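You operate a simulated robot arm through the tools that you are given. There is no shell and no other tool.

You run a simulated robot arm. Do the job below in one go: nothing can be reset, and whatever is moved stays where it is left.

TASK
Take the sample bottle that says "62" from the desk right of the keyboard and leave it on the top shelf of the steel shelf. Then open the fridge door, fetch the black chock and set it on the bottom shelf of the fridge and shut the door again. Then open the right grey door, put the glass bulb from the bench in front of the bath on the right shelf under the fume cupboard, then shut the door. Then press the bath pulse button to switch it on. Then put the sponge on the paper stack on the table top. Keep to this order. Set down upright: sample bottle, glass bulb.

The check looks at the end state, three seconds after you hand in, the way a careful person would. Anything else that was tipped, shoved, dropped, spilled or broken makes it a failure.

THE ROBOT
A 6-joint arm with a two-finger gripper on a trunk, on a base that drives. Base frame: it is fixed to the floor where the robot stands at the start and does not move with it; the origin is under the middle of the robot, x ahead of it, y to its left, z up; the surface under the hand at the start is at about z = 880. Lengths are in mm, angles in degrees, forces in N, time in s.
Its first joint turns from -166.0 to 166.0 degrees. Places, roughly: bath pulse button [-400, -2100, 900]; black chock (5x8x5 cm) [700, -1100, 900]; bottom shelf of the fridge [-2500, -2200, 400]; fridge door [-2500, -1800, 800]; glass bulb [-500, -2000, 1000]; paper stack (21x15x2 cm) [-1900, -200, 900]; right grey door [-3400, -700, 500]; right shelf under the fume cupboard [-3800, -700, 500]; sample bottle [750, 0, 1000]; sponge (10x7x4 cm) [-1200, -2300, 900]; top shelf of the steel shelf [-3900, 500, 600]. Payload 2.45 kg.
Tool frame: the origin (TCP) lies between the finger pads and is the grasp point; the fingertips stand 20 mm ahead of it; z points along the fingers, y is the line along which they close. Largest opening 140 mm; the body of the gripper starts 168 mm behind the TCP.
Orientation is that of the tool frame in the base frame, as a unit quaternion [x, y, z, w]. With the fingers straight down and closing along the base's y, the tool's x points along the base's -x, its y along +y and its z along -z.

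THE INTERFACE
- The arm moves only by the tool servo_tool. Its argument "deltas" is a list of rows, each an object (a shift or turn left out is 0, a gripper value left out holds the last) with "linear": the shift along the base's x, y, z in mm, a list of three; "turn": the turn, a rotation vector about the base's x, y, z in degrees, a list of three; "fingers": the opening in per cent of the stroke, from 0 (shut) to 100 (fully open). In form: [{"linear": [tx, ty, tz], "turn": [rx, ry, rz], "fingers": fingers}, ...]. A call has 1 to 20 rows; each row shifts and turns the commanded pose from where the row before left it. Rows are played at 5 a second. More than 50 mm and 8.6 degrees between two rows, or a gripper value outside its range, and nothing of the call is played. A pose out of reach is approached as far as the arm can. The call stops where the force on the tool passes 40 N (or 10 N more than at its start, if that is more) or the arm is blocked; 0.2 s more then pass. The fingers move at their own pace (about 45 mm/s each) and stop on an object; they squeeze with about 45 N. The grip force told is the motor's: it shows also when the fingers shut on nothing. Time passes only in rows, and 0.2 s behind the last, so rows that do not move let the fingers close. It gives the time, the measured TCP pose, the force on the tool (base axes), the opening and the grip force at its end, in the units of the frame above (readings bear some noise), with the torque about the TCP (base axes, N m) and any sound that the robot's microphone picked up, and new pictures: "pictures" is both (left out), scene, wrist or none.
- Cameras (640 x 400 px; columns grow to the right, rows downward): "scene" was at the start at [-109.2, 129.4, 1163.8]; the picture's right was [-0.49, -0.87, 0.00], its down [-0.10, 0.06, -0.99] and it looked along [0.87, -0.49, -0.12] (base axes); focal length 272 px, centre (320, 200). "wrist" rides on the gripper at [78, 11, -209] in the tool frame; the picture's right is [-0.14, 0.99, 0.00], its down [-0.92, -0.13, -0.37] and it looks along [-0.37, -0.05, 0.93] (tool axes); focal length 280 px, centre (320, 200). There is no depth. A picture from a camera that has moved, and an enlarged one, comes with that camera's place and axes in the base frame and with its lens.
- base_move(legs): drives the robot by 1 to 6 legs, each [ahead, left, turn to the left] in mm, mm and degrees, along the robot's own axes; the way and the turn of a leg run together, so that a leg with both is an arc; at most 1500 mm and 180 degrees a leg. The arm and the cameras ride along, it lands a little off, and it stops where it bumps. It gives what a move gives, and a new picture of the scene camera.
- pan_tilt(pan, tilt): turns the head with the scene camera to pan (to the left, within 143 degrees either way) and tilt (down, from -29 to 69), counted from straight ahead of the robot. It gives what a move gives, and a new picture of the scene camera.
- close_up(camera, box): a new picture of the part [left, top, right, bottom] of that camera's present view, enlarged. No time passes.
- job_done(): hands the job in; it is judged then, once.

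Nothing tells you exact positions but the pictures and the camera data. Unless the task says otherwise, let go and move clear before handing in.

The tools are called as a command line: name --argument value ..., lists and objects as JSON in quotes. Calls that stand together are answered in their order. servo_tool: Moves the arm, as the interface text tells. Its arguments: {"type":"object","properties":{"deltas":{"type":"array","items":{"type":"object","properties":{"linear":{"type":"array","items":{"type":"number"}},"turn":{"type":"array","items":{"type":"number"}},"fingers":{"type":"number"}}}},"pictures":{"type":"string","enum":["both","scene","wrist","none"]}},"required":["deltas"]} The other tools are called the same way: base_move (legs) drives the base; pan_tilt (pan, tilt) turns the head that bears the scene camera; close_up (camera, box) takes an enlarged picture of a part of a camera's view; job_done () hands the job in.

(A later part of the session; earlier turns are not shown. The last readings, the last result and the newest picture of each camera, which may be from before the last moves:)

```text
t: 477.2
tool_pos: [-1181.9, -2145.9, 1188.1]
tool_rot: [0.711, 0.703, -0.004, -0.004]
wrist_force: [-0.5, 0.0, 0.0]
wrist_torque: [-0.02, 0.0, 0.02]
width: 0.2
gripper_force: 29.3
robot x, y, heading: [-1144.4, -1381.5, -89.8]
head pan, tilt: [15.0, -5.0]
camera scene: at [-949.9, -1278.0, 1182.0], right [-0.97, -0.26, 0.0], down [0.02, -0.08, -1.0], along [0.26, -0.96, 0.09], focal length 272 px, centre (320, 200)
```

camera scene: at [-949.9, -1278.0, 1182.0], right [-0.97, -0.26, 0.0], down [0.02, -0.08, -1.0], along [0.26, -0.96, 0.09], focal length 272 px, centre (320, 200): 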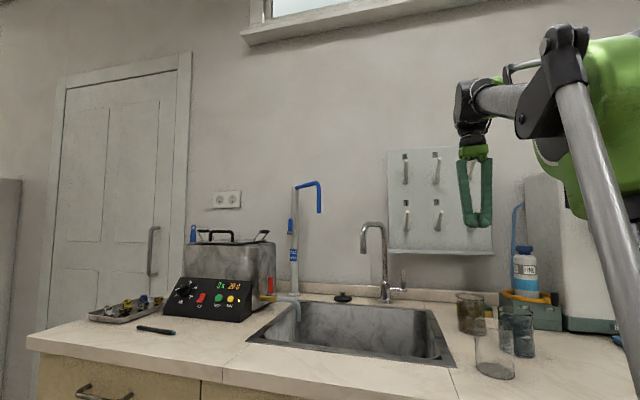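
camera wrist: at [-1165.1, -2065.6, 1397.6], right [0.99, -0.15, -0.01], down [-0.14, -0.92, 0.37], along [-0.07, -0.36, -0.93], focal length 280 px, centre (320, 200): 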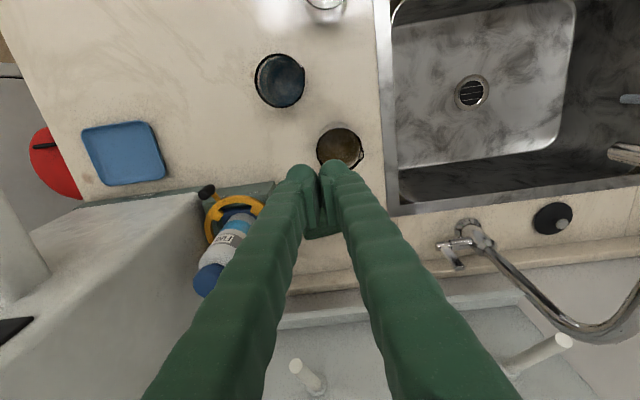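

The wrist is about 65 mm in radius, so the hand must lean well toward me here. The workable plan is to nudge the sponge about 50 mm back, past the filter stand's rear edge, and then grip it left-to-right. I'll bring the closed fingers down just in front of the sponge.

servo_tool --deltas '[{"linear": [-12, -20, -25], "turn": [-7, 0, 0]}, {"linear": [-12, -25, -30], "turn": [-7, 0, 0]}, {"linear": [-12, -25, -30], "turn": [-6, 0, 0]}, {"linear": [0, -24, -30]}, {"linear": [0, 0, -30]}, {}]' --pictures "wrist"

close_up --camera "wrist" --box '[200, 60, 460, 260]'

```text
t: 478.6
tool_pos: [-1217.4, -2239.8, 1044.9]
tool_rot: [0.702, 0.691, -0.126, 0.119]
wrist_force: [0.5, 0.2, 0.3]
wrist_torque: [-0.04, -0.01, -0.01]
width: 0.0
gripper_force: 29.1
robot x, y, heading: [-1144.0, -1381.7, -89.8]
head pan, tilt: [15.0, -5.0]
camera wrist: at [-1202.5, -2093.9, 1213.2], right [0.99, -0.15, 0.04], down [-0.14, -0.74, 0.66], along [-0.07, -0.66, -0.75], focal length 280 px, centre (320, 200)
```

wrist: 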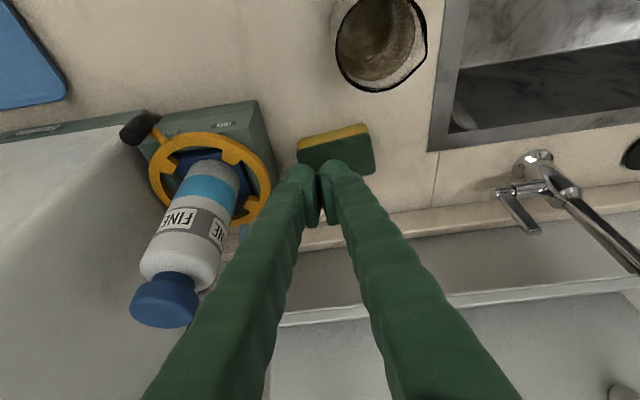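

```text
2.00 times, centred on (330, 160) of wrist
camera zoom: at [-1202.5, -2093.9, 1213.2], right [0.99, -0.15, 0.04], down [-0.14, -0.74, 0.66], along [-0.07, -0.66, -0.75], focal length 561 px, centre (300, 280)
```

zoom: 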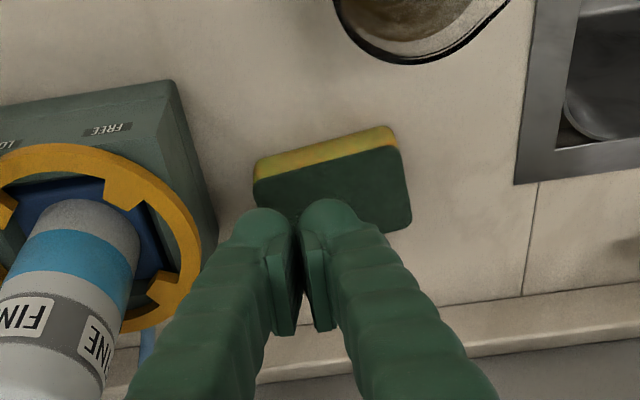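

The fingers are lined up just in front of the sponge's front edge. I'll descend there with care.

servo_tool --deltas '[{"linear": [0, 2, -40]}, {"linear": [0, 0, -40]}, {"linear": [0, 0, -28]}, {"linear": [0, 0, -12]}, {"linear": [0, 0, -6]}, {"linear": [0, 0, -4]}, {"linear": [0, 0, -3]}, {}]' --pictures "wrist"

close_up --camera "wrist" --box '[160, 40, 480, 260]'

```text
t: 480.4
tool_pos: [-1216.7, -2235.9, 910.3]
tool_rot: [0.701, 0.691, -0.126, 0.12]
wrist_force: [0.5, -0.6, 0.8]
wrist_torque: [0.02, 0.0, -0.01]
width: 0.0
gripper_force: 29.2
robot x, y, heading: [-1148.4, -1382.3, -90.1]
head pan, tilt: [15.0, -5.0]
camera wrist: at [-1202.2, -2090.4, 1079.5], right [0.99, -0.15, 0.04], down [-0.14, -0.74, 0.66], along [-0.07, -0.66, -0.75], focal length 280 px, centre (320, 200)
```

wrist: 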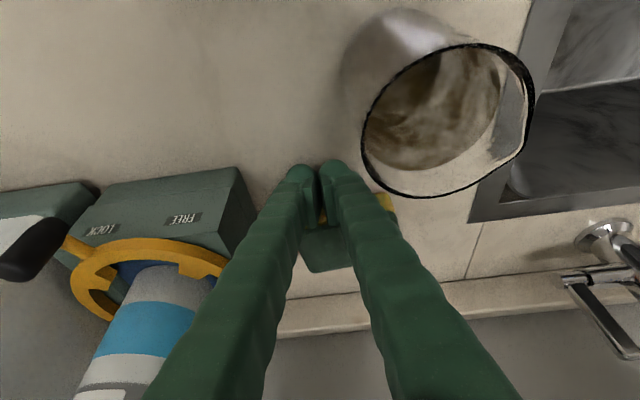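

```text
1.82 times, centred on (320, 150) of wrist
camera zoom: at [-1202.2, -2090.4, 1079.5], right [0.99, -0.15, 0.04], down [-0.14, -0.74, 0.66], along [-0.07, -0.66, -0.75], focal length 510 px, centre (320, 291)
```

zoom: 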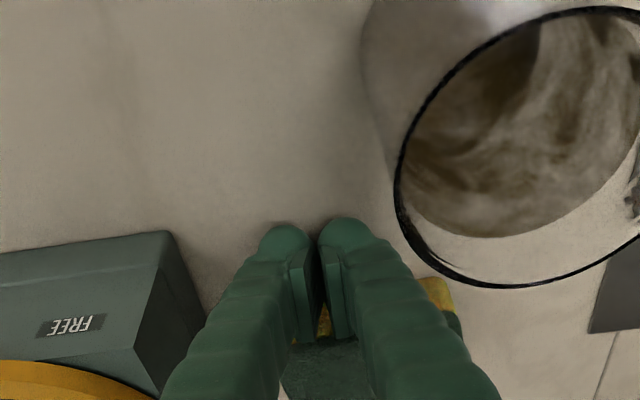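

The fingers are in front of the sponge and clear of the beaker. I'll push it straight back about 50 mm in small steps.

servo_tool --deltas '[{"linear": [0, -4, 0]}, {"linear": [0, -4, 0]}, {"linear": [0, -4, 0]}, {"linear": [0, -4, 0]}, {"linear": [0, -4, 0]}, {"linear": [0, -4, 0]}, {"linear": [0, -4, 0]}, {"linear": [0, -4, 0]}, {"linear": [0, -4, 0]}, {"linear": [0, -4, 0]}, {"linear": [0, -4, 0]}, {"linear": [0, -4, 0]}, {"linear": [0, -4, 0]}, {"linear": [0, -4, 0]}, {"linear": [0, -4, 0]}, {}]' --pictures "wrist"

close_up --camera "wrist" --box '[160, 80, 480, 300]'

```text
t: 483.8
tool_pos: [-1217.9, -2295.7, 910.7]
tool_rot: [0.703, 0.69, -0.126, 0.119]
wrist_force: [0.6, 0.3, 0.2]
wrist_torque: [0.0, -0.01, 0.02]
width: 0.1
gripper_force: 29.2
robot x, y, heading: [-1145.6, -1384.3, -90.2]
head pan, tilt: [15.0, -5.0]
camera wrist: at [-1202.7, -2150.6, 1080.6], right [0.99, -0.15, 0.04], down [-0.14, -0.74, 0.66], along [-0.07, -0.66, -0.75], focal length 280 px, centre (320, 200)
```

wrist: 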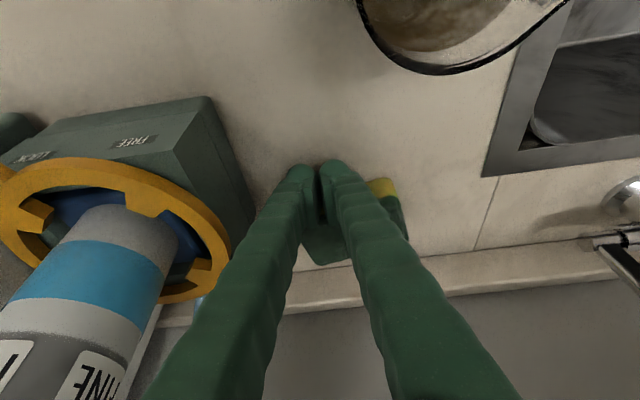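

```text
1.82 times, centred on (320, 190) of wrist
camera zoom: at [-1202.7, -2150.6, 1080.6], right [0.99, -0.15, 0.04], down [-0.14, -0.74, 0.66], along [-0.07, -0.66, -0.75], focal length 510 px, centre (320, 218)
```

zoom: 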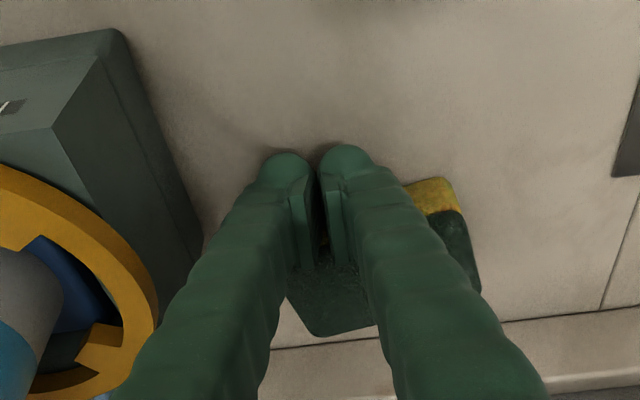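

The sponge moved back and turned a little. I'll lift away and look.

servo_tool --deltas '[{"linear": [0, 6, 0]}, {"linear": [0, 5, 30]}, {"linear": [0, 10, 45]}, {"linear": [0, 20, 42]}, {"linear": [0, 25, 40]}, {}]' --pictures "wrist"

close_up --camera "wrist" --box '[200, 80, 440, 260]'

```text
t: 485.2
tool_pos: [-1218.2, -2229.5, 1065.6]
tool_rot: [0.702, 0.691, -0.126, 0.12]
wrist_force: [0.8, 0.4, -0.5]
wrist_torque: [0.0, 0.01, 0.0]
width: 0.1
gripper_force: 29.7
robot x, y, heading: [-1144.3, -1381.7, -90.0]
head pan, tilt: [15.0, -5.0]
camera wrist: at [-1204.0, -2083.7, 1234.7], right [0.99, -0.15, 0.04], down [-0.14, -0.74, 0.66], along [-0.07, -0.66, -0.75], focal length 280 px, centre (320, 200)
```

wrist: 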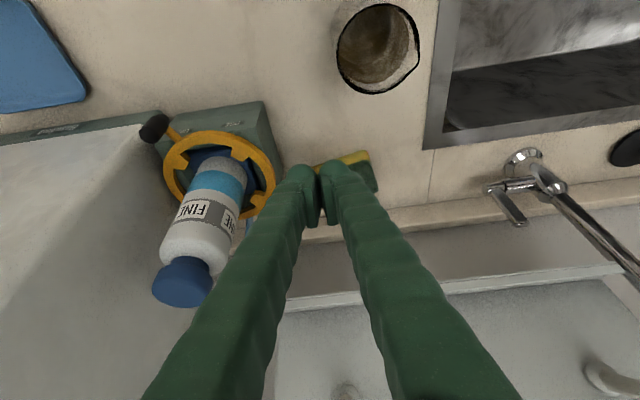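

```text
2.22 times, centred on (320, 170) of wrist
camera zoom: at [-1204.0, -2083.7, 1234.7], right [0.99, -0.15, 0.04], down [-0.14, -0.74, 0.66], along [-0.07, -0.66, -0.75], focal length 623 px, centre (320, 267)
```

zoom: 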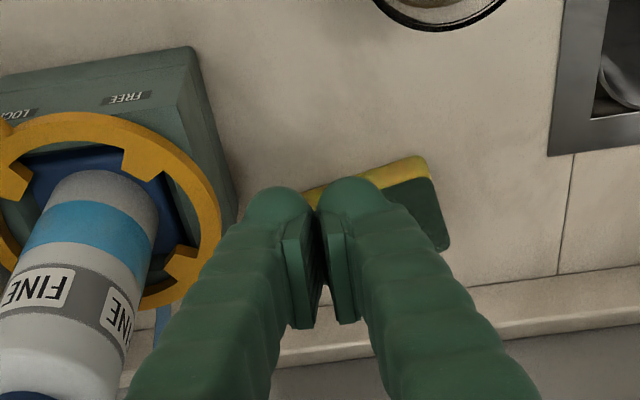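

servo_tool --deltas '[{"fingers": 100}, {}, {}, {}, {}, {}, {}, {}]' --pictures "wrist"

close_up --camera "wrist" --box '[200, 80, 440, 260]'

```text
t: 487.0
tool_pos: [-1219.9, -2229.6, 1064.9]
tool_rot: [0.702, 0.691, -0.127, 0.12]
wrist_force: [0.6, 0.4, 0.1]
wrist_torque: [0.0, 0.0, 0.03]
width: 140.0
gripper_force: 0.0
robot x, y, heading: [-1149.1, -1385.8, -89.6]
head pan, tilt: [15.0, -5.0]
camera wrist: at [-1204.0, -2083.9, 1234.3], right [0.99, -0.15, 0.04], down [-0.14, -0.74, 0.66], along [-0.07, -0.66, -0.75], focal length 280 px, centre (320, 200)
```

wrist: 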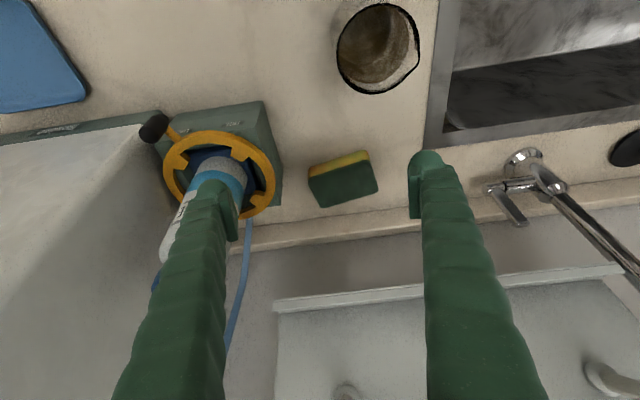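

```text
2.22 times, centred on (320, 170) of wrist
camera zoom: at [-1204.0, -2083.9, 1234.3], right [0.99, -0.15, 0.04], down [-0.14, -0.74, 0.66], along [-0.07, -0.66, -0.75], focal length 623 px, centre (320, 267)
```

zoom: 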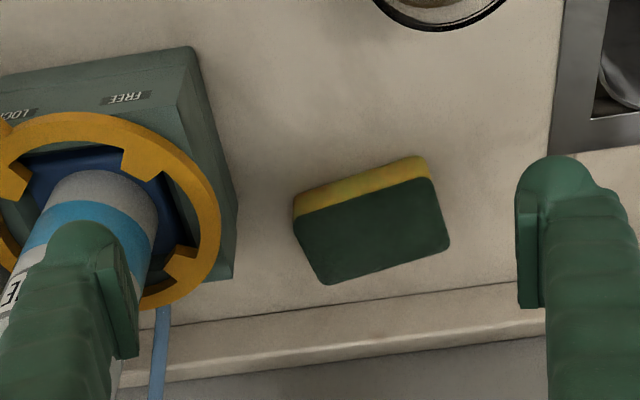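

The sponge now sits at about (−1194, −2343), turned about 9°, with its left-front corner just behind the stand. One more push of about 45 mm, slightly right of centre to straighten it, gives full finger room. I'll close the fingers, lean the hand 33°, and come down in front of it again.

servo_tool --deltas '[{"fingers": 0}, {}, {}, {}, {"linear": [10, 0, 5], "turn": [-6.5, 0, 0]}, {"linear": [12, -10, 0], "turn": [-6.5, 0, 0]}, {"linear": [12, -20, -20]}, {"linear": [0, -10, -35]}, {}]' --pictures "wrist"

```text
t: 489.0
tool_pos: [-1182.5, -2271.1, 1017.6]
tool_rot: [0.683, 0.672, -0.204, 0.198]
wrist_force: [-0.4, 0.8, -0.7]
wrist_torque: [0.02, -0.01, 0.04]
width: 0.0
gripper_force: 29.8
robot x, y, heading: [-1149.4, -1382.7, -90.1]
head pan, tilt: [15.0, -5.0]
camera wrist: at [-1167.4, -2090.9, 1150.8], right [0.99, -0.13, 0.07], down [-0.14, -0.57, 0.81], along [-0.07, -0.81, -0.58], focal length 280 px, centre (320, 200)
```

wrist: 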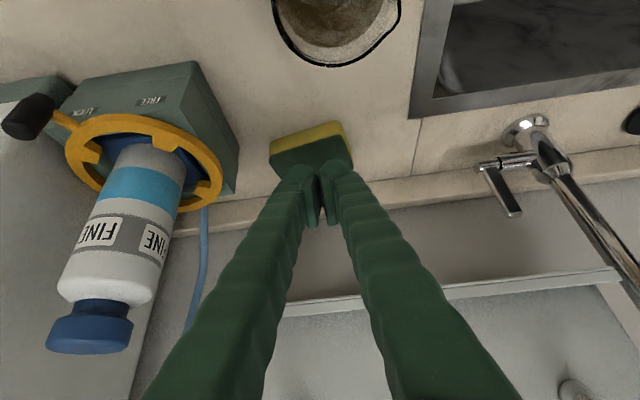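

servo_tool --deltas '[{"linear": [0, 0, -35]}, {"linear": [0, 0, -35]}, {"linear": [0, 0, -22]}, {"linear": [0, 0, -8]}, {"linear": [0, 0, -5]}, {}]' --pictures "wrist"

```text
t: 490.4
tool_pos: [-1183.2, -2269.6, 912.0]
tool_rot: [0.684, 0.672, -0.203, 0.199]
wrist_force: [-0.2, 0.4, 1.1]
wrist_torque: [-0.01, -0.03, -0.04]
width: 0.0
gripper_force: 29.7
robot x, y, heading: [-1146.4, -1379.6, -90.1]
head pan, tilt: [15.0, -5.0]
camera wrist: at [-1167.9, -2089.6, 1045.4], right [0.99, -0.13, 0.07], down [-0.14, -0.57, 0.81], along [-0.07, -0.81, -0.58], focal length 280 px, centre (320, 200)
```

wrist: 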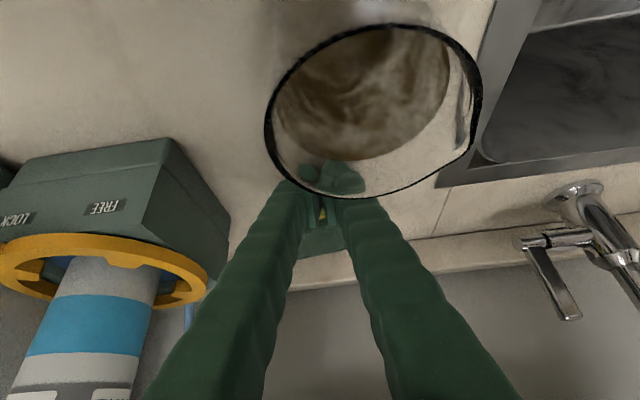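

Clear so far. I'll push back about 62 mm in small steps.

servo_tool --deltas '[{"linear": [0, -5, 0]}, {"linear": [0, -5, 0]}, {"linear": [0, -4, 0]}, {"linear": [0, -4, 0]}, {"linear": [0, -4, 0]}, {"linear": [0, -4, 0]}, {"linear": [0, -4, 0]}, {"linear": [0, -4, 0]}, {"linear": [0, -4, 0]}, {"linear": [0, -4, 0]}, {"linear": [0, -4, 0]}, {"linear": [0, -4, 0]}, {"linear": [0, -4, 0]}, {"linear": [0, -4, 0]}, {"linear": [0, -4, 0]}, {}]' --pictures "none"

servo_tool --deltas '[{"linear": [0, 6, 0]}, {"linear": [0, 8, 30]}, {"linear": [0, 15, 45]}, {"linear": [0, 20, 42]}, {"linear": [-10, 20, 40], "fingers": 80}, {}, {}, {}]' --pictures "wrist"

close_up --camera "wrist" --box '[200, 60, 440, 240]'

```text
t: 493.8
tool_pos: [-1183.6, -2332.9, 913.1]
tool_rot: [0.684, 0.672, -0.203, 0.198]
wrist_force: [-0.6, 0.8, 0.1]
wrist_torque: [0.01, -0.04, -0.05]
width: 0.1
gripper_force: 29.8
robot x, y, heading: [-1145.2, -1382.8, -90.1]
head pan, tilt: [15.0, -5.0]
```

```text
t: 495.6
tool_pos: [-1195.0, -2263.4, 1071.3]
tool_rot: [0.684, 0.672, -0.204, 0.198]
wrist_force: [-0.3, 0.6, 0.2]
wrist_torque: [0.0, -0.03, -0.02]
width: 87.8
gripper_force: 0.0
robot x, y, heading: [-1144.5, -1381.6, -90.0]
head pan, tilt: [15.0, -5.0]
camera wrist: at [-1178.9, -2084.3, 1203.2], right [0.99, -0.13, 0.07], down [-0.14, -0.57, 0.81], along [-0.07, -0.81, -0.58], focal length 280 px, centre (320, 200)
```

wrist: 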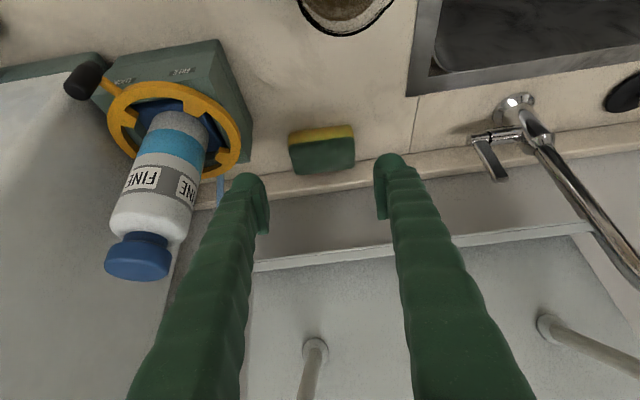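

```text
2.22 times, centred on (320, 150) of wrist
camera zoom: at [-1178.9, -2084.3, 1203.2], right [0.99, -0.13, 0.07], down [-0.14, -0.57, 0.81], along [-0.07, -0.81, -0.58], focal length 623 px, centre (320, 311)
```

zoom: 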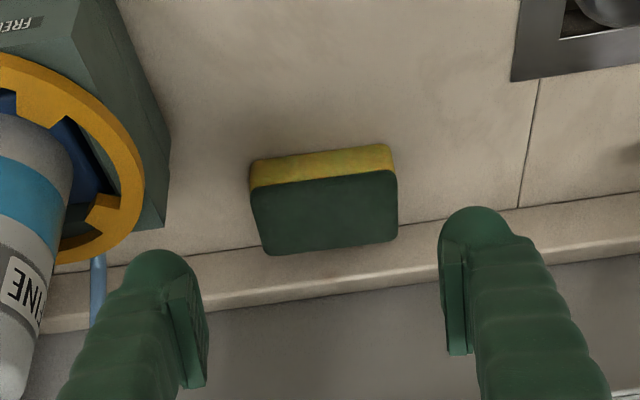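

The sponge is now square at about (−1193, −2383), fully behind the filter stand, with its sides at x −1239 and −1147. I'll open to about 106 mm, lean to 38°, and approach along the finger direction.

servo_tool --deltas '[{"linear": [2, -20, -25], "turn": [-5, 0, 0], "fingers": 76}, {"linear": [2, -27, -35]}, {}, {}]' --pictures "wrist"

close_up --camera "wrist" --box '[180, 60, 460, 260]'

```text
t: 496.6
tool_pos: [-1189.7, -2309.8, 1010.8]
tool_rot: [0.674, 0.663, -0.232, 0.228]
wrist_force: [0.4, 0.9, 0.4]
wrist_torque: [0.04, 0.0, 0.01]
width: 106.3
gripper_force: 0.0
robot x, y, heading: [-1145.8, -1383.2, -90.1]
head pan, tilt: [15.0, -5.0]
camera wrist: at [-1174.0, -2119.3, 1127.3], right [0.99, -0.13, 0.08], down [-0.14, -0.5, 0.86], along [-0.07, -0.86, -0.51], focal length 280 px, centre (320, 200)
```

wrist: 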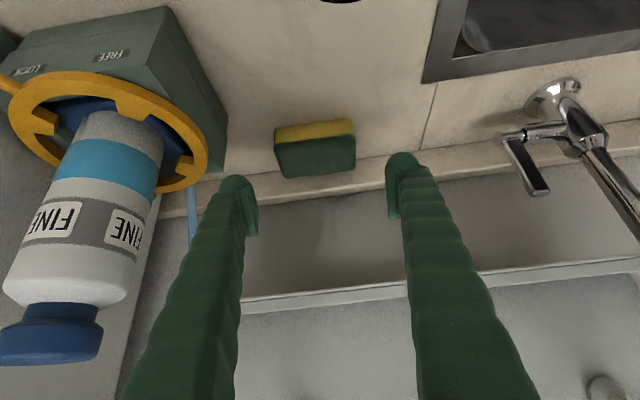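

```text
2.00 times, centred on (320, 160) of wrist
camera zoom: at [-1174.0, -2119.3, 1127.3], right [0.99, -0.13, 0.08], down [-0.14, -0.5, 0.86], along [-0.07, -0.86, -0.51], focal length 561 px, centre (320, 280)
```

zoom: 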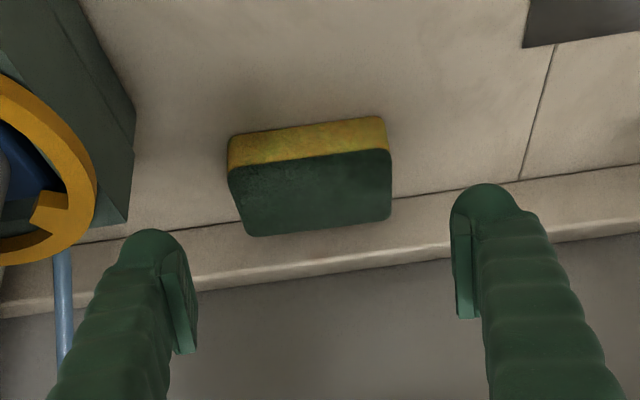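

servo_tool --deltas '[{"linear": [-2, -20, -25.6]}, {"linear": [0, -20, -25.6]}, {"linear": [0, -20, -25.6]}, {"linear": [0, -13, -16]}, {"linear": [0, -7, -6]}, {}]' --pictures "wrist"

close_up --camera "wrist" --box '[180, 60, 460, 260]'

```text
t: 498.0
tool_pos: [-1191.6, -2391.3, 911.3]
tool_rot: [0.674, 0.663, -0.233, 0.227]
wrist_force: [0.7, 0.6, 0.0]
wrist_torque: [0.02, 0.0, 0.01]
width: 106.4
gripper_force: 0.2
robot x, y, heading: [-1146.4, -1385.0, -89.9]
head pan, tilt: [15.0, -5.0]
camera wrist: at [-1176.7, -2199.9, 1028.1], right [0.99, -0.13, 0.08], down [-0.14, -0.5, 0.86], along [-0.07, -0.86, -0.51], focal length 280 px, centre (320, 200)
```

wrist: 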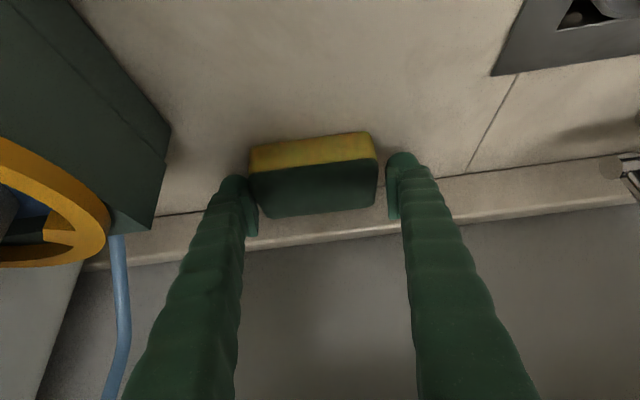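

```text
2.00 times, centred on (320, 160) of wrist
camera zoom: at [-1176.7, -2199.9, 1028.1], right [0.99, -0.13, 0.08], down [-0.14, -0.5, 0.86], along [-0.07, -0.86, -0.51], focal length 561 px, centre (320, 280)
```

zoom: 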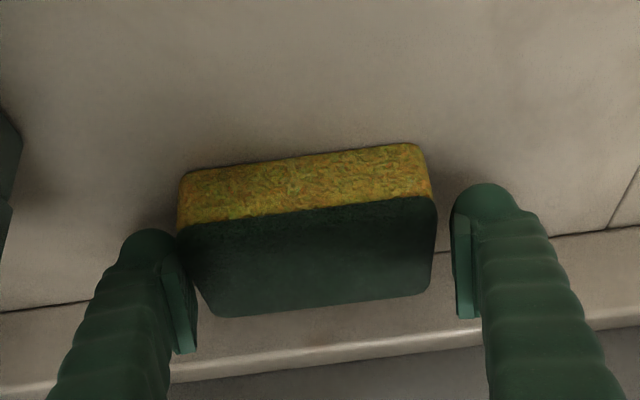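

The sponge sits between the fingers. I'll close on it and lift back along the same line.

servo_tool --deltas '[{"linear": [-1, 0, -3]}, {"fingers": 45}, {}, {}, {}, {}]' --pictures "wrist"

```text
t: 499.4
tool_pos: [-1193.0, -2389.7, 907.5]
tool_rot: [0.674, 0.663, -0.233, 0.228]
wrist_force: [0.4, -1.0, 0.0]
wrist_torque: [0.0, 0.01, -0.01]
width: 92.8
gripper_force: 44.8
robot x, y, heading: [-1147.4, -1384.7, -90.1]
head pan, tilt: [15.0, -5.0]
camera wrist: at [-1177.0, -2199.2, 1025.0], right [0.99, -0.13, 0.08], down [-0.14, -0.5, 0.86], along [-0.07, -0.86, -0.51], focal length 280 px, centre (320, 200)
```

wrist: 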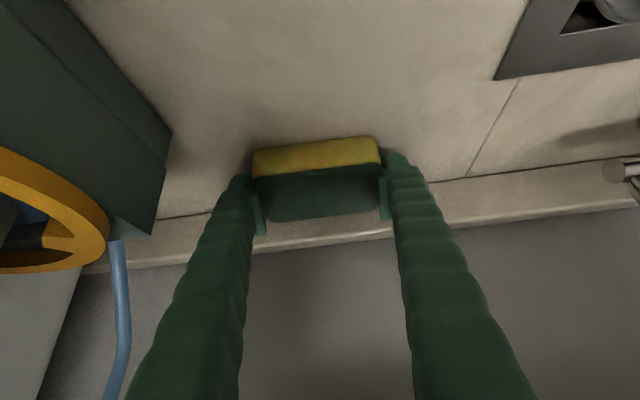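

Gripped at 93 mm with 45 N. I'll retrace the approach line upward and out.

servo_tool --deltas '[{"linear": [0, 3, 8]}, {"linear": [0, 12, 18]}, {"linear": [0, 20, 25.6]}, {"linear": [0, 20, 25.6]}, {"linear": [0, 25, 32]}, {"linear": [0, 27, 35]}, {"linear": [0, 27, 35]}, {"linear": [0, 27, 35]}, {"linear": [0, 27, 35]}, {}]' --pictures "wrist"

```text
t: 501.6
tool_pos: [-1192.7, -2202.0, 1157.8]
tool_rot: [0.674, 0.663, -0.233, 0.228]
wrist_force: [-0.1, 0.5, 0.3]
wrist_torque: [0.0, 0.0, 0.0]
width: 92.3
gripper_force: 45.1
robot x, y, heading: [-1147.5, -1380.7, -90.0]
head pan, tilt: [15.0, -5.0]
camera wrist: at [-1177.0, -2010.8, 1274.0], right [0.99, -0.13, 0.08], down [-0.14, -0.5, 0.86], along [-0.07, -0.86, -0.51], focal length 280 px, centre (320, 200)
```

wrist: 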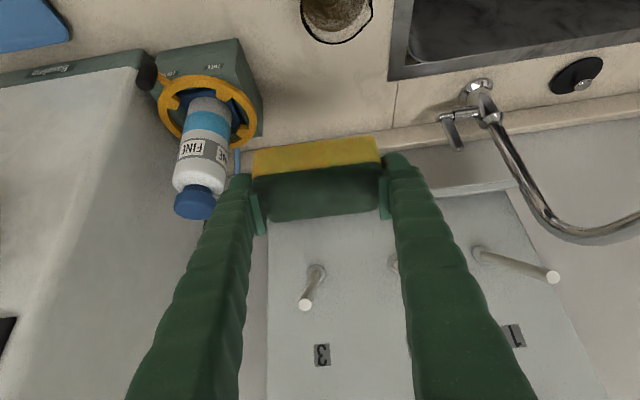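

The sponge is held level. Now I'll tuck the arm, back away from the bench, and drive to the south side of the steel table.

servo_tool --deltas '[{"linear": [0, 45, 0]}, {"linear": [0, 45, 0]}, {"linear": [0, 45, 0]}, {"linear": [0, 45, 0]}, {"linear": [0, 45, 0]}, {}]' --pictures "none"

base_move --legs '[[-350, 0, 0], [0, -750, 0]]'

base_move --legs '[[0, 0, 90], [0, 0, 90]]'

pan_tilt --pan 0 --tilt 20

```text
t: 503.0
tool_pos: [-1190.7, -1977.0, 1158.5]
tool_rot: [0.674, 0.663, -0.233, 0.227]
wrist_force: [-0.9, -0.4, -1.2]
wrist_torque: [-0.04, 0.0, 0.01]
width: 92.6
gripper_force: 45.0
robot x, y, heading: [-1143.5, -1382.1, -90.1]
head pan, tilt: [15.0, -5.0]
```

```text
t: 509.0
tool_pos: [-1946.2, -1625.3, 1159.3]
tool_rot: [0.673, 0.664, -0.232, 0.228]
wrist_force: [0.3, -1.0, -0.8]
wrist_torque: [-0.01, 0.02, 0.01]
width: 92.3
gripper_force: 44.8
robot x, y, heading: [-1905.3, -1031.6, -89.8]
head pan, tilt: [15.0, -5.0]
camera scene: at [-1708.2, -925.0, 1182.0], right [-0.96, -0.26, 0.0], down [0.02, -0.08, -1.0], along [0.26, -0.96, 0.09], focal length 272 px, centre (320, 200)
```

scene: 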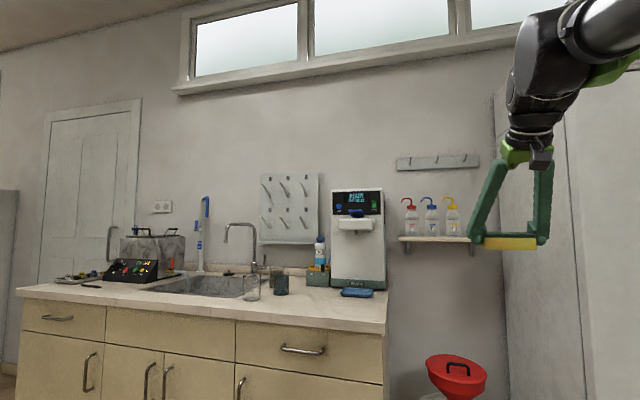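

```text
t: 517.1
tool_pos: [-1866.2, -437.1, 1159.4]
tool_rot: [-0.665, 0.672, 0.228, 0.232]
wrist_force: [-0.1, 0.2, 0.2]
wrist_torque: [-0.01, -0.02, 0.01]
width: 92.0
gripper_force: 44.8
robot x, y, heading: [-1904.1, -1028.7, 90.3]
head pan, tilt: [15.0, -5.0]
camera scene: at [-2102.1, -1138.6, 1182.0], right [0.96, 0.27, 0.0], down [-0.02, 0.08, -1.0], along [-0.27, 0.96, 0.09], focal length 272 px, centre (320, 200)
```

scene: 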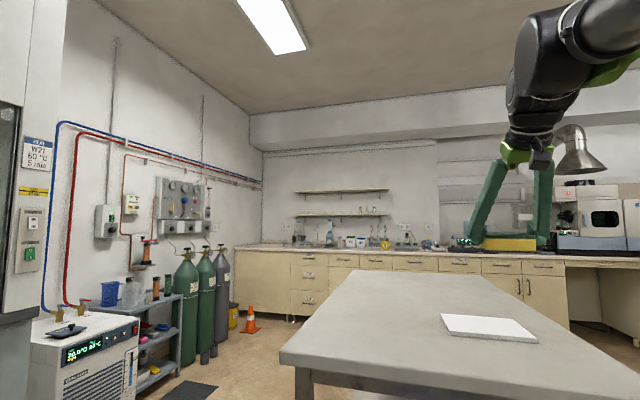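

```text
t: 518.0
tool_pos: [-1866.6, -437.0, 1158.9]
tool_rot: [-0.665, 0.673, 0.227, 0.232]
wrist_force: [0.4, 0.3, -0.1]
wrist_torque: [-0.01, 0.0, -0.04]
width: 92.1
gripper_force: 44.9
robot x, y, heading: [-1906.3, -1032.9, 90.4]
head pan, tilt: [0.0, 20.0]
camera scene: at [-2079.5, -1129.8, 1142.1], right [1.0, 0.01, 0.0], down [0.0, -0.34, -0.94], along [-0.01, 0.94, -0.34], focal length 272 px, centre (320, 200)
```

scene: 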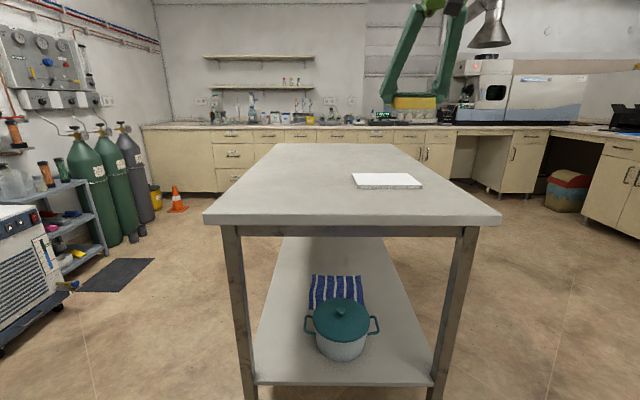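

The paper stack lies near (−1870, −260) on the table top. I'll check it with the wrist camera.

servo_tool --deltas '[{"linear": [0, -5, -10]}, {}]' --pictures "wrist"

close_up --camera "scene" --box '[320, 140, 460, 220]'

```text
t: 518.5
tool_pos: [-1866.3, -442.3, 1149.2]
tool_rot: [-0.664, 0.672, 0.229, 0.232]
wrist_force: [0.1, 0.5, 0.2]
wrist_torque: [-0.01, 0.02, 0.0]
width: 91.7
gripper_force: 45.0
robot x, y, heading: [-1906.4, -1031.0, 90.1]
head pan, tilt: [0.0, 20.0]
camera wrist: at [-1878.4, -631.7, 1264.7], right [-0.99, 0.12, 0.08], down [0.13, 0.5, 0.86], along [0.06, 0.86, -0.51], focal length 280 px, centre (320, 200)
```

wrist: 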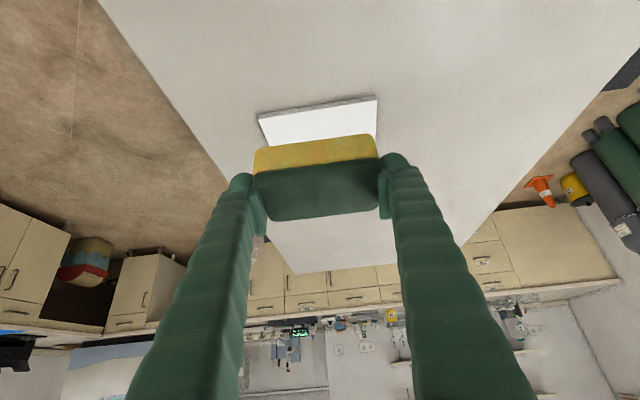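

```text
4.57 times, centred on (390, 180) of scene
camera zoom: at [-2079.5, -1129.8, 1142.0], right [1.0, 0.01, 0.0], down [0.0, -0.34, -0.94], along [-0.01, 0.94, -0.34], focal length 1245 px, centre (0, 291)
```

zoom: 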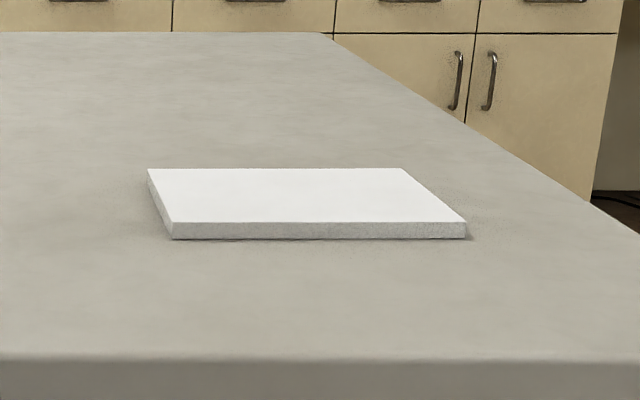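

The paper stack spans x −1966 to −1757 and y −277 to −128, with its top at about z 886. I'll bring the sponge over its centre and lower it.

servo_tool --deltas '[{"linear": [1, 41, -8]}, {"linear": [1, 41, -8]}, {"linear": [1, 41, -8]}, {"linear": [1, 41, -8]}, {"linear": [1, 41, -8]}, {"linear": [0, 42, -8]}, {"linear": [0, 0, -40]}, {"linear": [0, 0, -40]}, {"linear": [0, 0, -40]}, {"linear": [0, 0, -25]}, {}]' --pictures "both"

close_up --camera "scene" --box '[320, 120, 480, 220]'

```text
t: 521.0
tool_pos: [-1862.6, -194.6, 957.2]
tool_rot: [-0.666, 0.672, 0.229, 0.232]
wrist_force: [-0.3, -0.1, -0.4]
wrist_torque: [0.03, 0.01, 0.01]
width: 91.9
gripper_force: 44.8
robot x, y, heading: [-1907.1, -1032.8, 90.5]
head pan, tilt: [0.0, 20.0]
camera scene: at [-2079.5, -1129.6, 1142.0], right [1.0, 0.01, 0.0], down [0.0, -0.34, -0.94], along [-0.01, 0.94, -0.34], focal length 272 px, centre (320, 200)
camera wrist: at [-1874.6, -384.1, 1074.2], right [-0.99, 0.12, 0.08], down [0.13, 0.5, 0.86], along [0.06, 0.86, -0.51], focal length 280 px, centre (320, 200)
```

scene: 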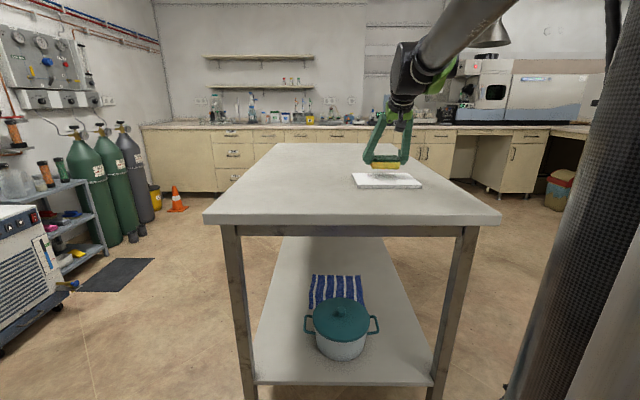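
wrist: 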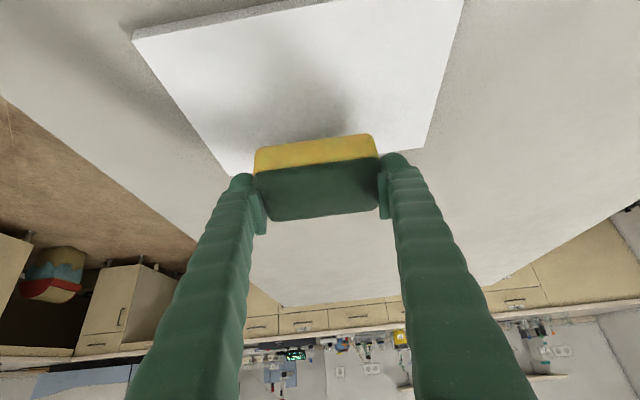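

```text
4.00 times, centred on (400, 170) of scene
camera zoom: at [-2079.5, -1129.6, 1142.0], right [1.0, 0.01, 0.0], down [0.0, -0.34, -0.94], along [-0.01, 0.94, -0.34], focal length 1089 px, centre (0, 320)
```

zoom: 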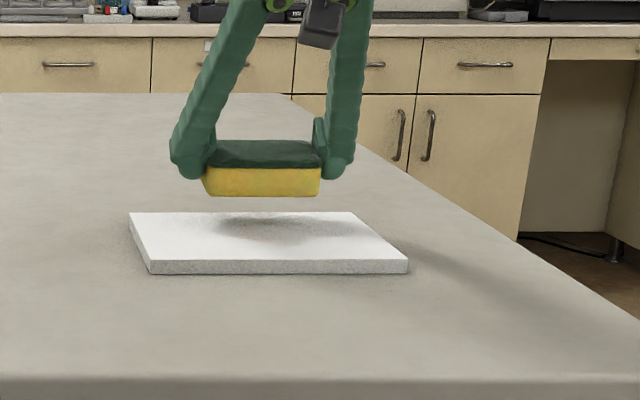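

The sponge is level above the middle of the stack. I'll lower it slowly.

servo_tool --deltas '[{"linear": [0, 0, -15]}, {"linear": [0, 0, -12]}, {"linear": [0, 0, -7]}, {"linear": [0, 0, -3]}, {"linear": [0, 0, -2]}, {}]' --pictures "none"

```text
t: 521.8
tool_pos: [-1861.2, -193.5, 926.3]
tool_rot: [-0.664, 0.672, 0.23, 0.234]
wrist_force: [-0.9, -6.9, 23.5]
wrist_torque: [-0.89, -0.07, -0.01]
width: 91.9
gripper_force: 45.2
robot x, y, heading: [-1901.5, -1030.3, 90.5]
head pan, tilt: [0.0, 20.0]
stopped in row 4: the force on the tool passed its limit at 54 N (the readings are from after the stop); the commanded pose is now the measured one
```

servo_tool --deltas '[{"linear": [0, 0, 1]}, {}]' --pictures "both"

close_up --camera "scene" --box '[320, 120, 480, 220]'

```text
t: 522.4
tool_pos: [-1861.1, -193.0, 926.0]
tool_rot: [-0.664, 0.672, 0.23, 0.234]
wrist_force: [-0.2, -0.5, 18.6]
wrist_torque: [-0.54, -0.02, 0.0]
width: 91.7
gripper_force: 45.0
robot x, y, heading: [-1907.2, -1030.9, 90.6]
head pan, tilt: [0.0, 20.0]
camera scene: at [-2079.5, -1130.2, 1141.9], right [1.0, 0.01, 0.0], down [0.0, -0.34, -0.94], along [-0.01, 0.94, -0.34], focal length 272 px, centre (320, 200)
camera wrist: at [-1874.0, -383.2, 1042.4], right [-0.99, 0.12, 0.08], down [0.13, 0.49, 0.86], along [0.06, 0.86, -0.5], focal length 280 px, centre (320, 200)
```

scene: 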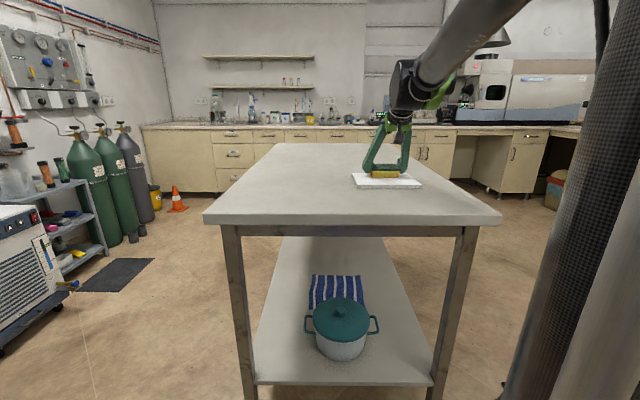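
wrist: 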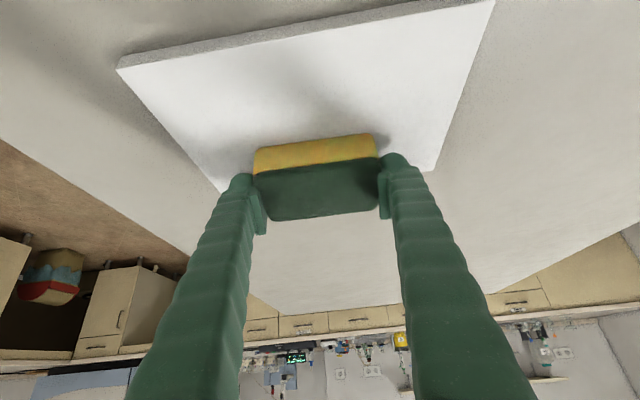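

```text
4.00 times, centred on (400, 170) of scene
camera zoom: at [-2079.5, -1130.2, 1141.9], right [1.0, 0.01, 0.0], down [0.0, -0.34, -0.94], along [-0.01, 0.94, -0.34], focal length 1089 px, centre (0, 320)
```

zoom: 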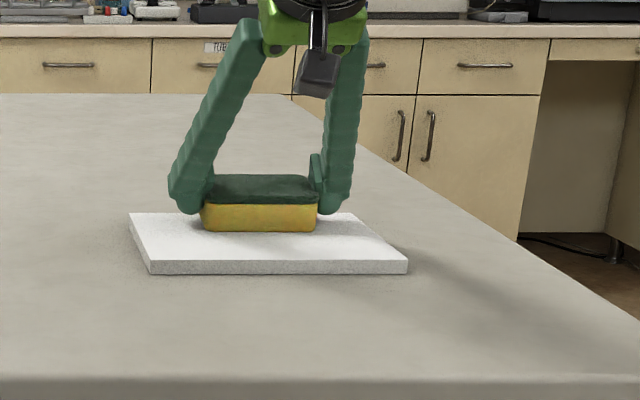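

The sponge has touched down, but it is toward the rear edge of the stack. I'll lift it slightly, bring it about 47 mm toward me to centre it, and set it down again.

servo_tool --deltas '[{"linear": [0, 0, 8]}, {"linear": [0, 0, 12]}, {"linear": [0, -16, 0]}, {"linear": [0, -16, 0]}, {"linear": [0, -15, 0]}, {"linear": [0, 0, -8]}, {}]' --pictures "scene"

close_up --camera "scene" --box '[320, 120, 480, 220]'

```text
t: 524.0
tool_pos: [-1863.2, -239.1, 938.8]
tool_rot: [-0.664, 0.672, 0.229, 0.234]
wrist_force: [0.1, 0.4, 0.2]
wrist_torque: [-0.03, 0.0, 0.0]
width: 91.8
gripper_force: 45.3
robot x, y, heading: [-1906.0, -1029.9, 90.4]
head pan, tilt: [0.0, 20.0]
camera scene: at [-2079.5, -1129.7, 1142.0], right [1.0, 0.01, 0.0], down [0.0, -0.34, -0.94], along [-0.01, 0.94, -0.34], focal length 272 px, centre (320, 200)
```

scene: 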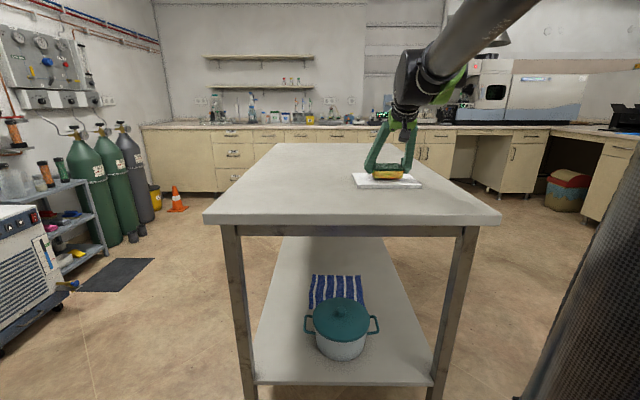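

```text
4.00 times, centred on (400, 170) of scene
camera zoom: at [-2079.5, -1129.7, 1142.0], right [1.0, 0.01, 0.0], down [0.0, -0.34, -0.94], along [-0.01, 0.94, -0.34], focal length 1089 px, centre (0, 320)
```

zoom: 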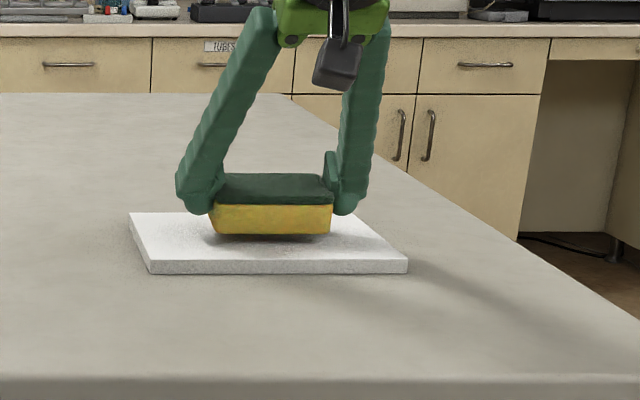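

servo_tool --deltas '[{"linear": [-3, 0, -4]}, {"linear": [0, 0, -3]}, {"linear": [0, 0, -2]}, {}]' --pictures "none"

servo_tool --deltas '[{"linear": [0, 0, -1.5]}, {"linear": [0, 0, -1]}, {}]' --pictures "none"

```text
t: 525.0
tool_pos: [-1865.7, -240.0, 929.7]
tool_rot: [-0.665, 0.671, 0.23, 0.233]
wrist_force: [0.5, -0.1, -0.6]
wrist_torque: [0.04, 0.03, 0.03]
width: 92.1
gripper_force: 45.3
robot x, y, heading: [-1905.6, -1031.8, 90.3]
head pan, tilt: [0.0, 20.0]
```

```text
t: 525.8
tool_pos: [-1865.6, -239.4, 927.7]
tool_rot: [-0.664, 0.672, 0.23, 0.234]
wrist_force: [1.1, 0.7, 13.5]
wrist_torque: [-0.35, -0.01, 0.07]
width: 91.9
gripper_force: 45.4
robot x, y, heading: [-1906.1, -1028.9, 90.5]
head pan, tilt: [0.0, 20.0]
```

Contact at about 13 N. I'll open the fingers and withdraw along the hand's axis.

servo_tool --deltas '[{"fingers": 70}, {"fingers": 76}, {"fingers": 80}, {}, {}]' --pictures "none"

servo_tool --deltas '[{"linear": [0, -5, 8]}, {"linear": [0, -15, 22]}, {"linear": [0, -25, 35]}, {"linear": [0, -28, 38]}, {"linear": [0, -28, 38]}, {"linear": [0, -28, 38]}, {}]' --pictures "both"

close_up --camera "scene" --box '[320, 120, 480, 220]'

```text
t: 527.0
tool_pos: [-1864.6, -239.5, 926.0]
tool_rot: [-0.665, 0.672, 0.23, 0.233]
wrist_force: [-0.6, -0.2, 0.1]
wrist_torque: [0.03, 0.03, 0.0]
width: 112.1
gripper_force: 0.0
robot x, y, heading: [-1901.1, -1030.7, 90.1]
head pan, tilt: [0.0, 20.0]
```

```text
t: 528.6
tool_pos: [-1867.3, -366.4, 1104.4]
tool_rot: [-0.664, 0.672, 0.23, 0.233]
wrist_force: [-0.2, 1.1, -0.2]
wrist_torque: [0.0, -0.02, 0.02]
width: 112.2
gripper_force: 0.0
robot x, y, heading: [-1904.3, -1030.9, 90.5]
head pan, tilt: [0.0, 20.0]
camera scene: at [-2079.5, -1129.7, 1142.0], right [1.0, 0.01, 0.0], down [0.0, -0.34, -0.94], along [-0.01, 0.94, -0.34], focal length 272 px, centre (320, 200)
camera wrist: at [-1879.2, -556.5, 1220.6], right [-0.99, 0.12, 0.08], down [0.13, 0.49, 0.86], along [0.06, 0.86, -0.5], focal length 280 px, centre (320, 200)
```

scene: 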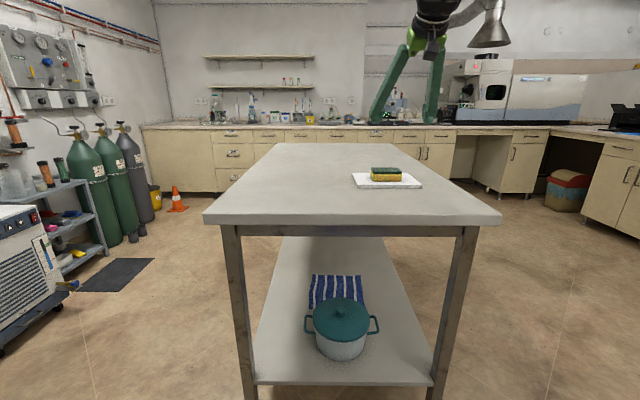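
wrist: 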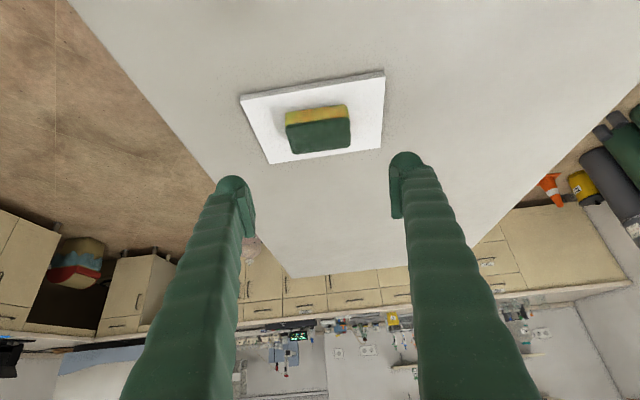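

```text
4.00 times, centred on (400, 170) of scene
camera zoom: at [-2079.5, -1129.7, 1142.0], right [1.0, 0.01, 0.0], down [0.0, -0.34, -0.94], along [-0.01, 0.94, -0.34], focal length 1089 px, centre (0, 320)
```

zoom: 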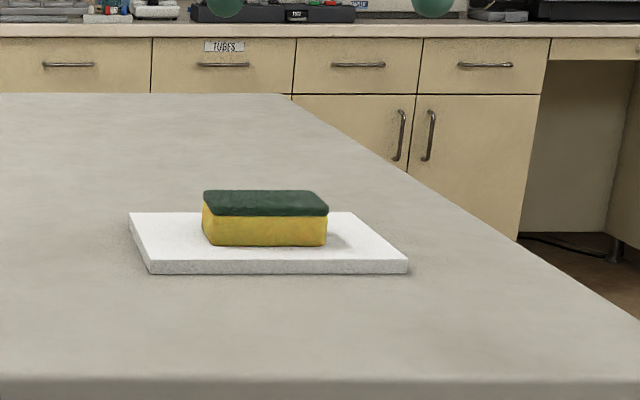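

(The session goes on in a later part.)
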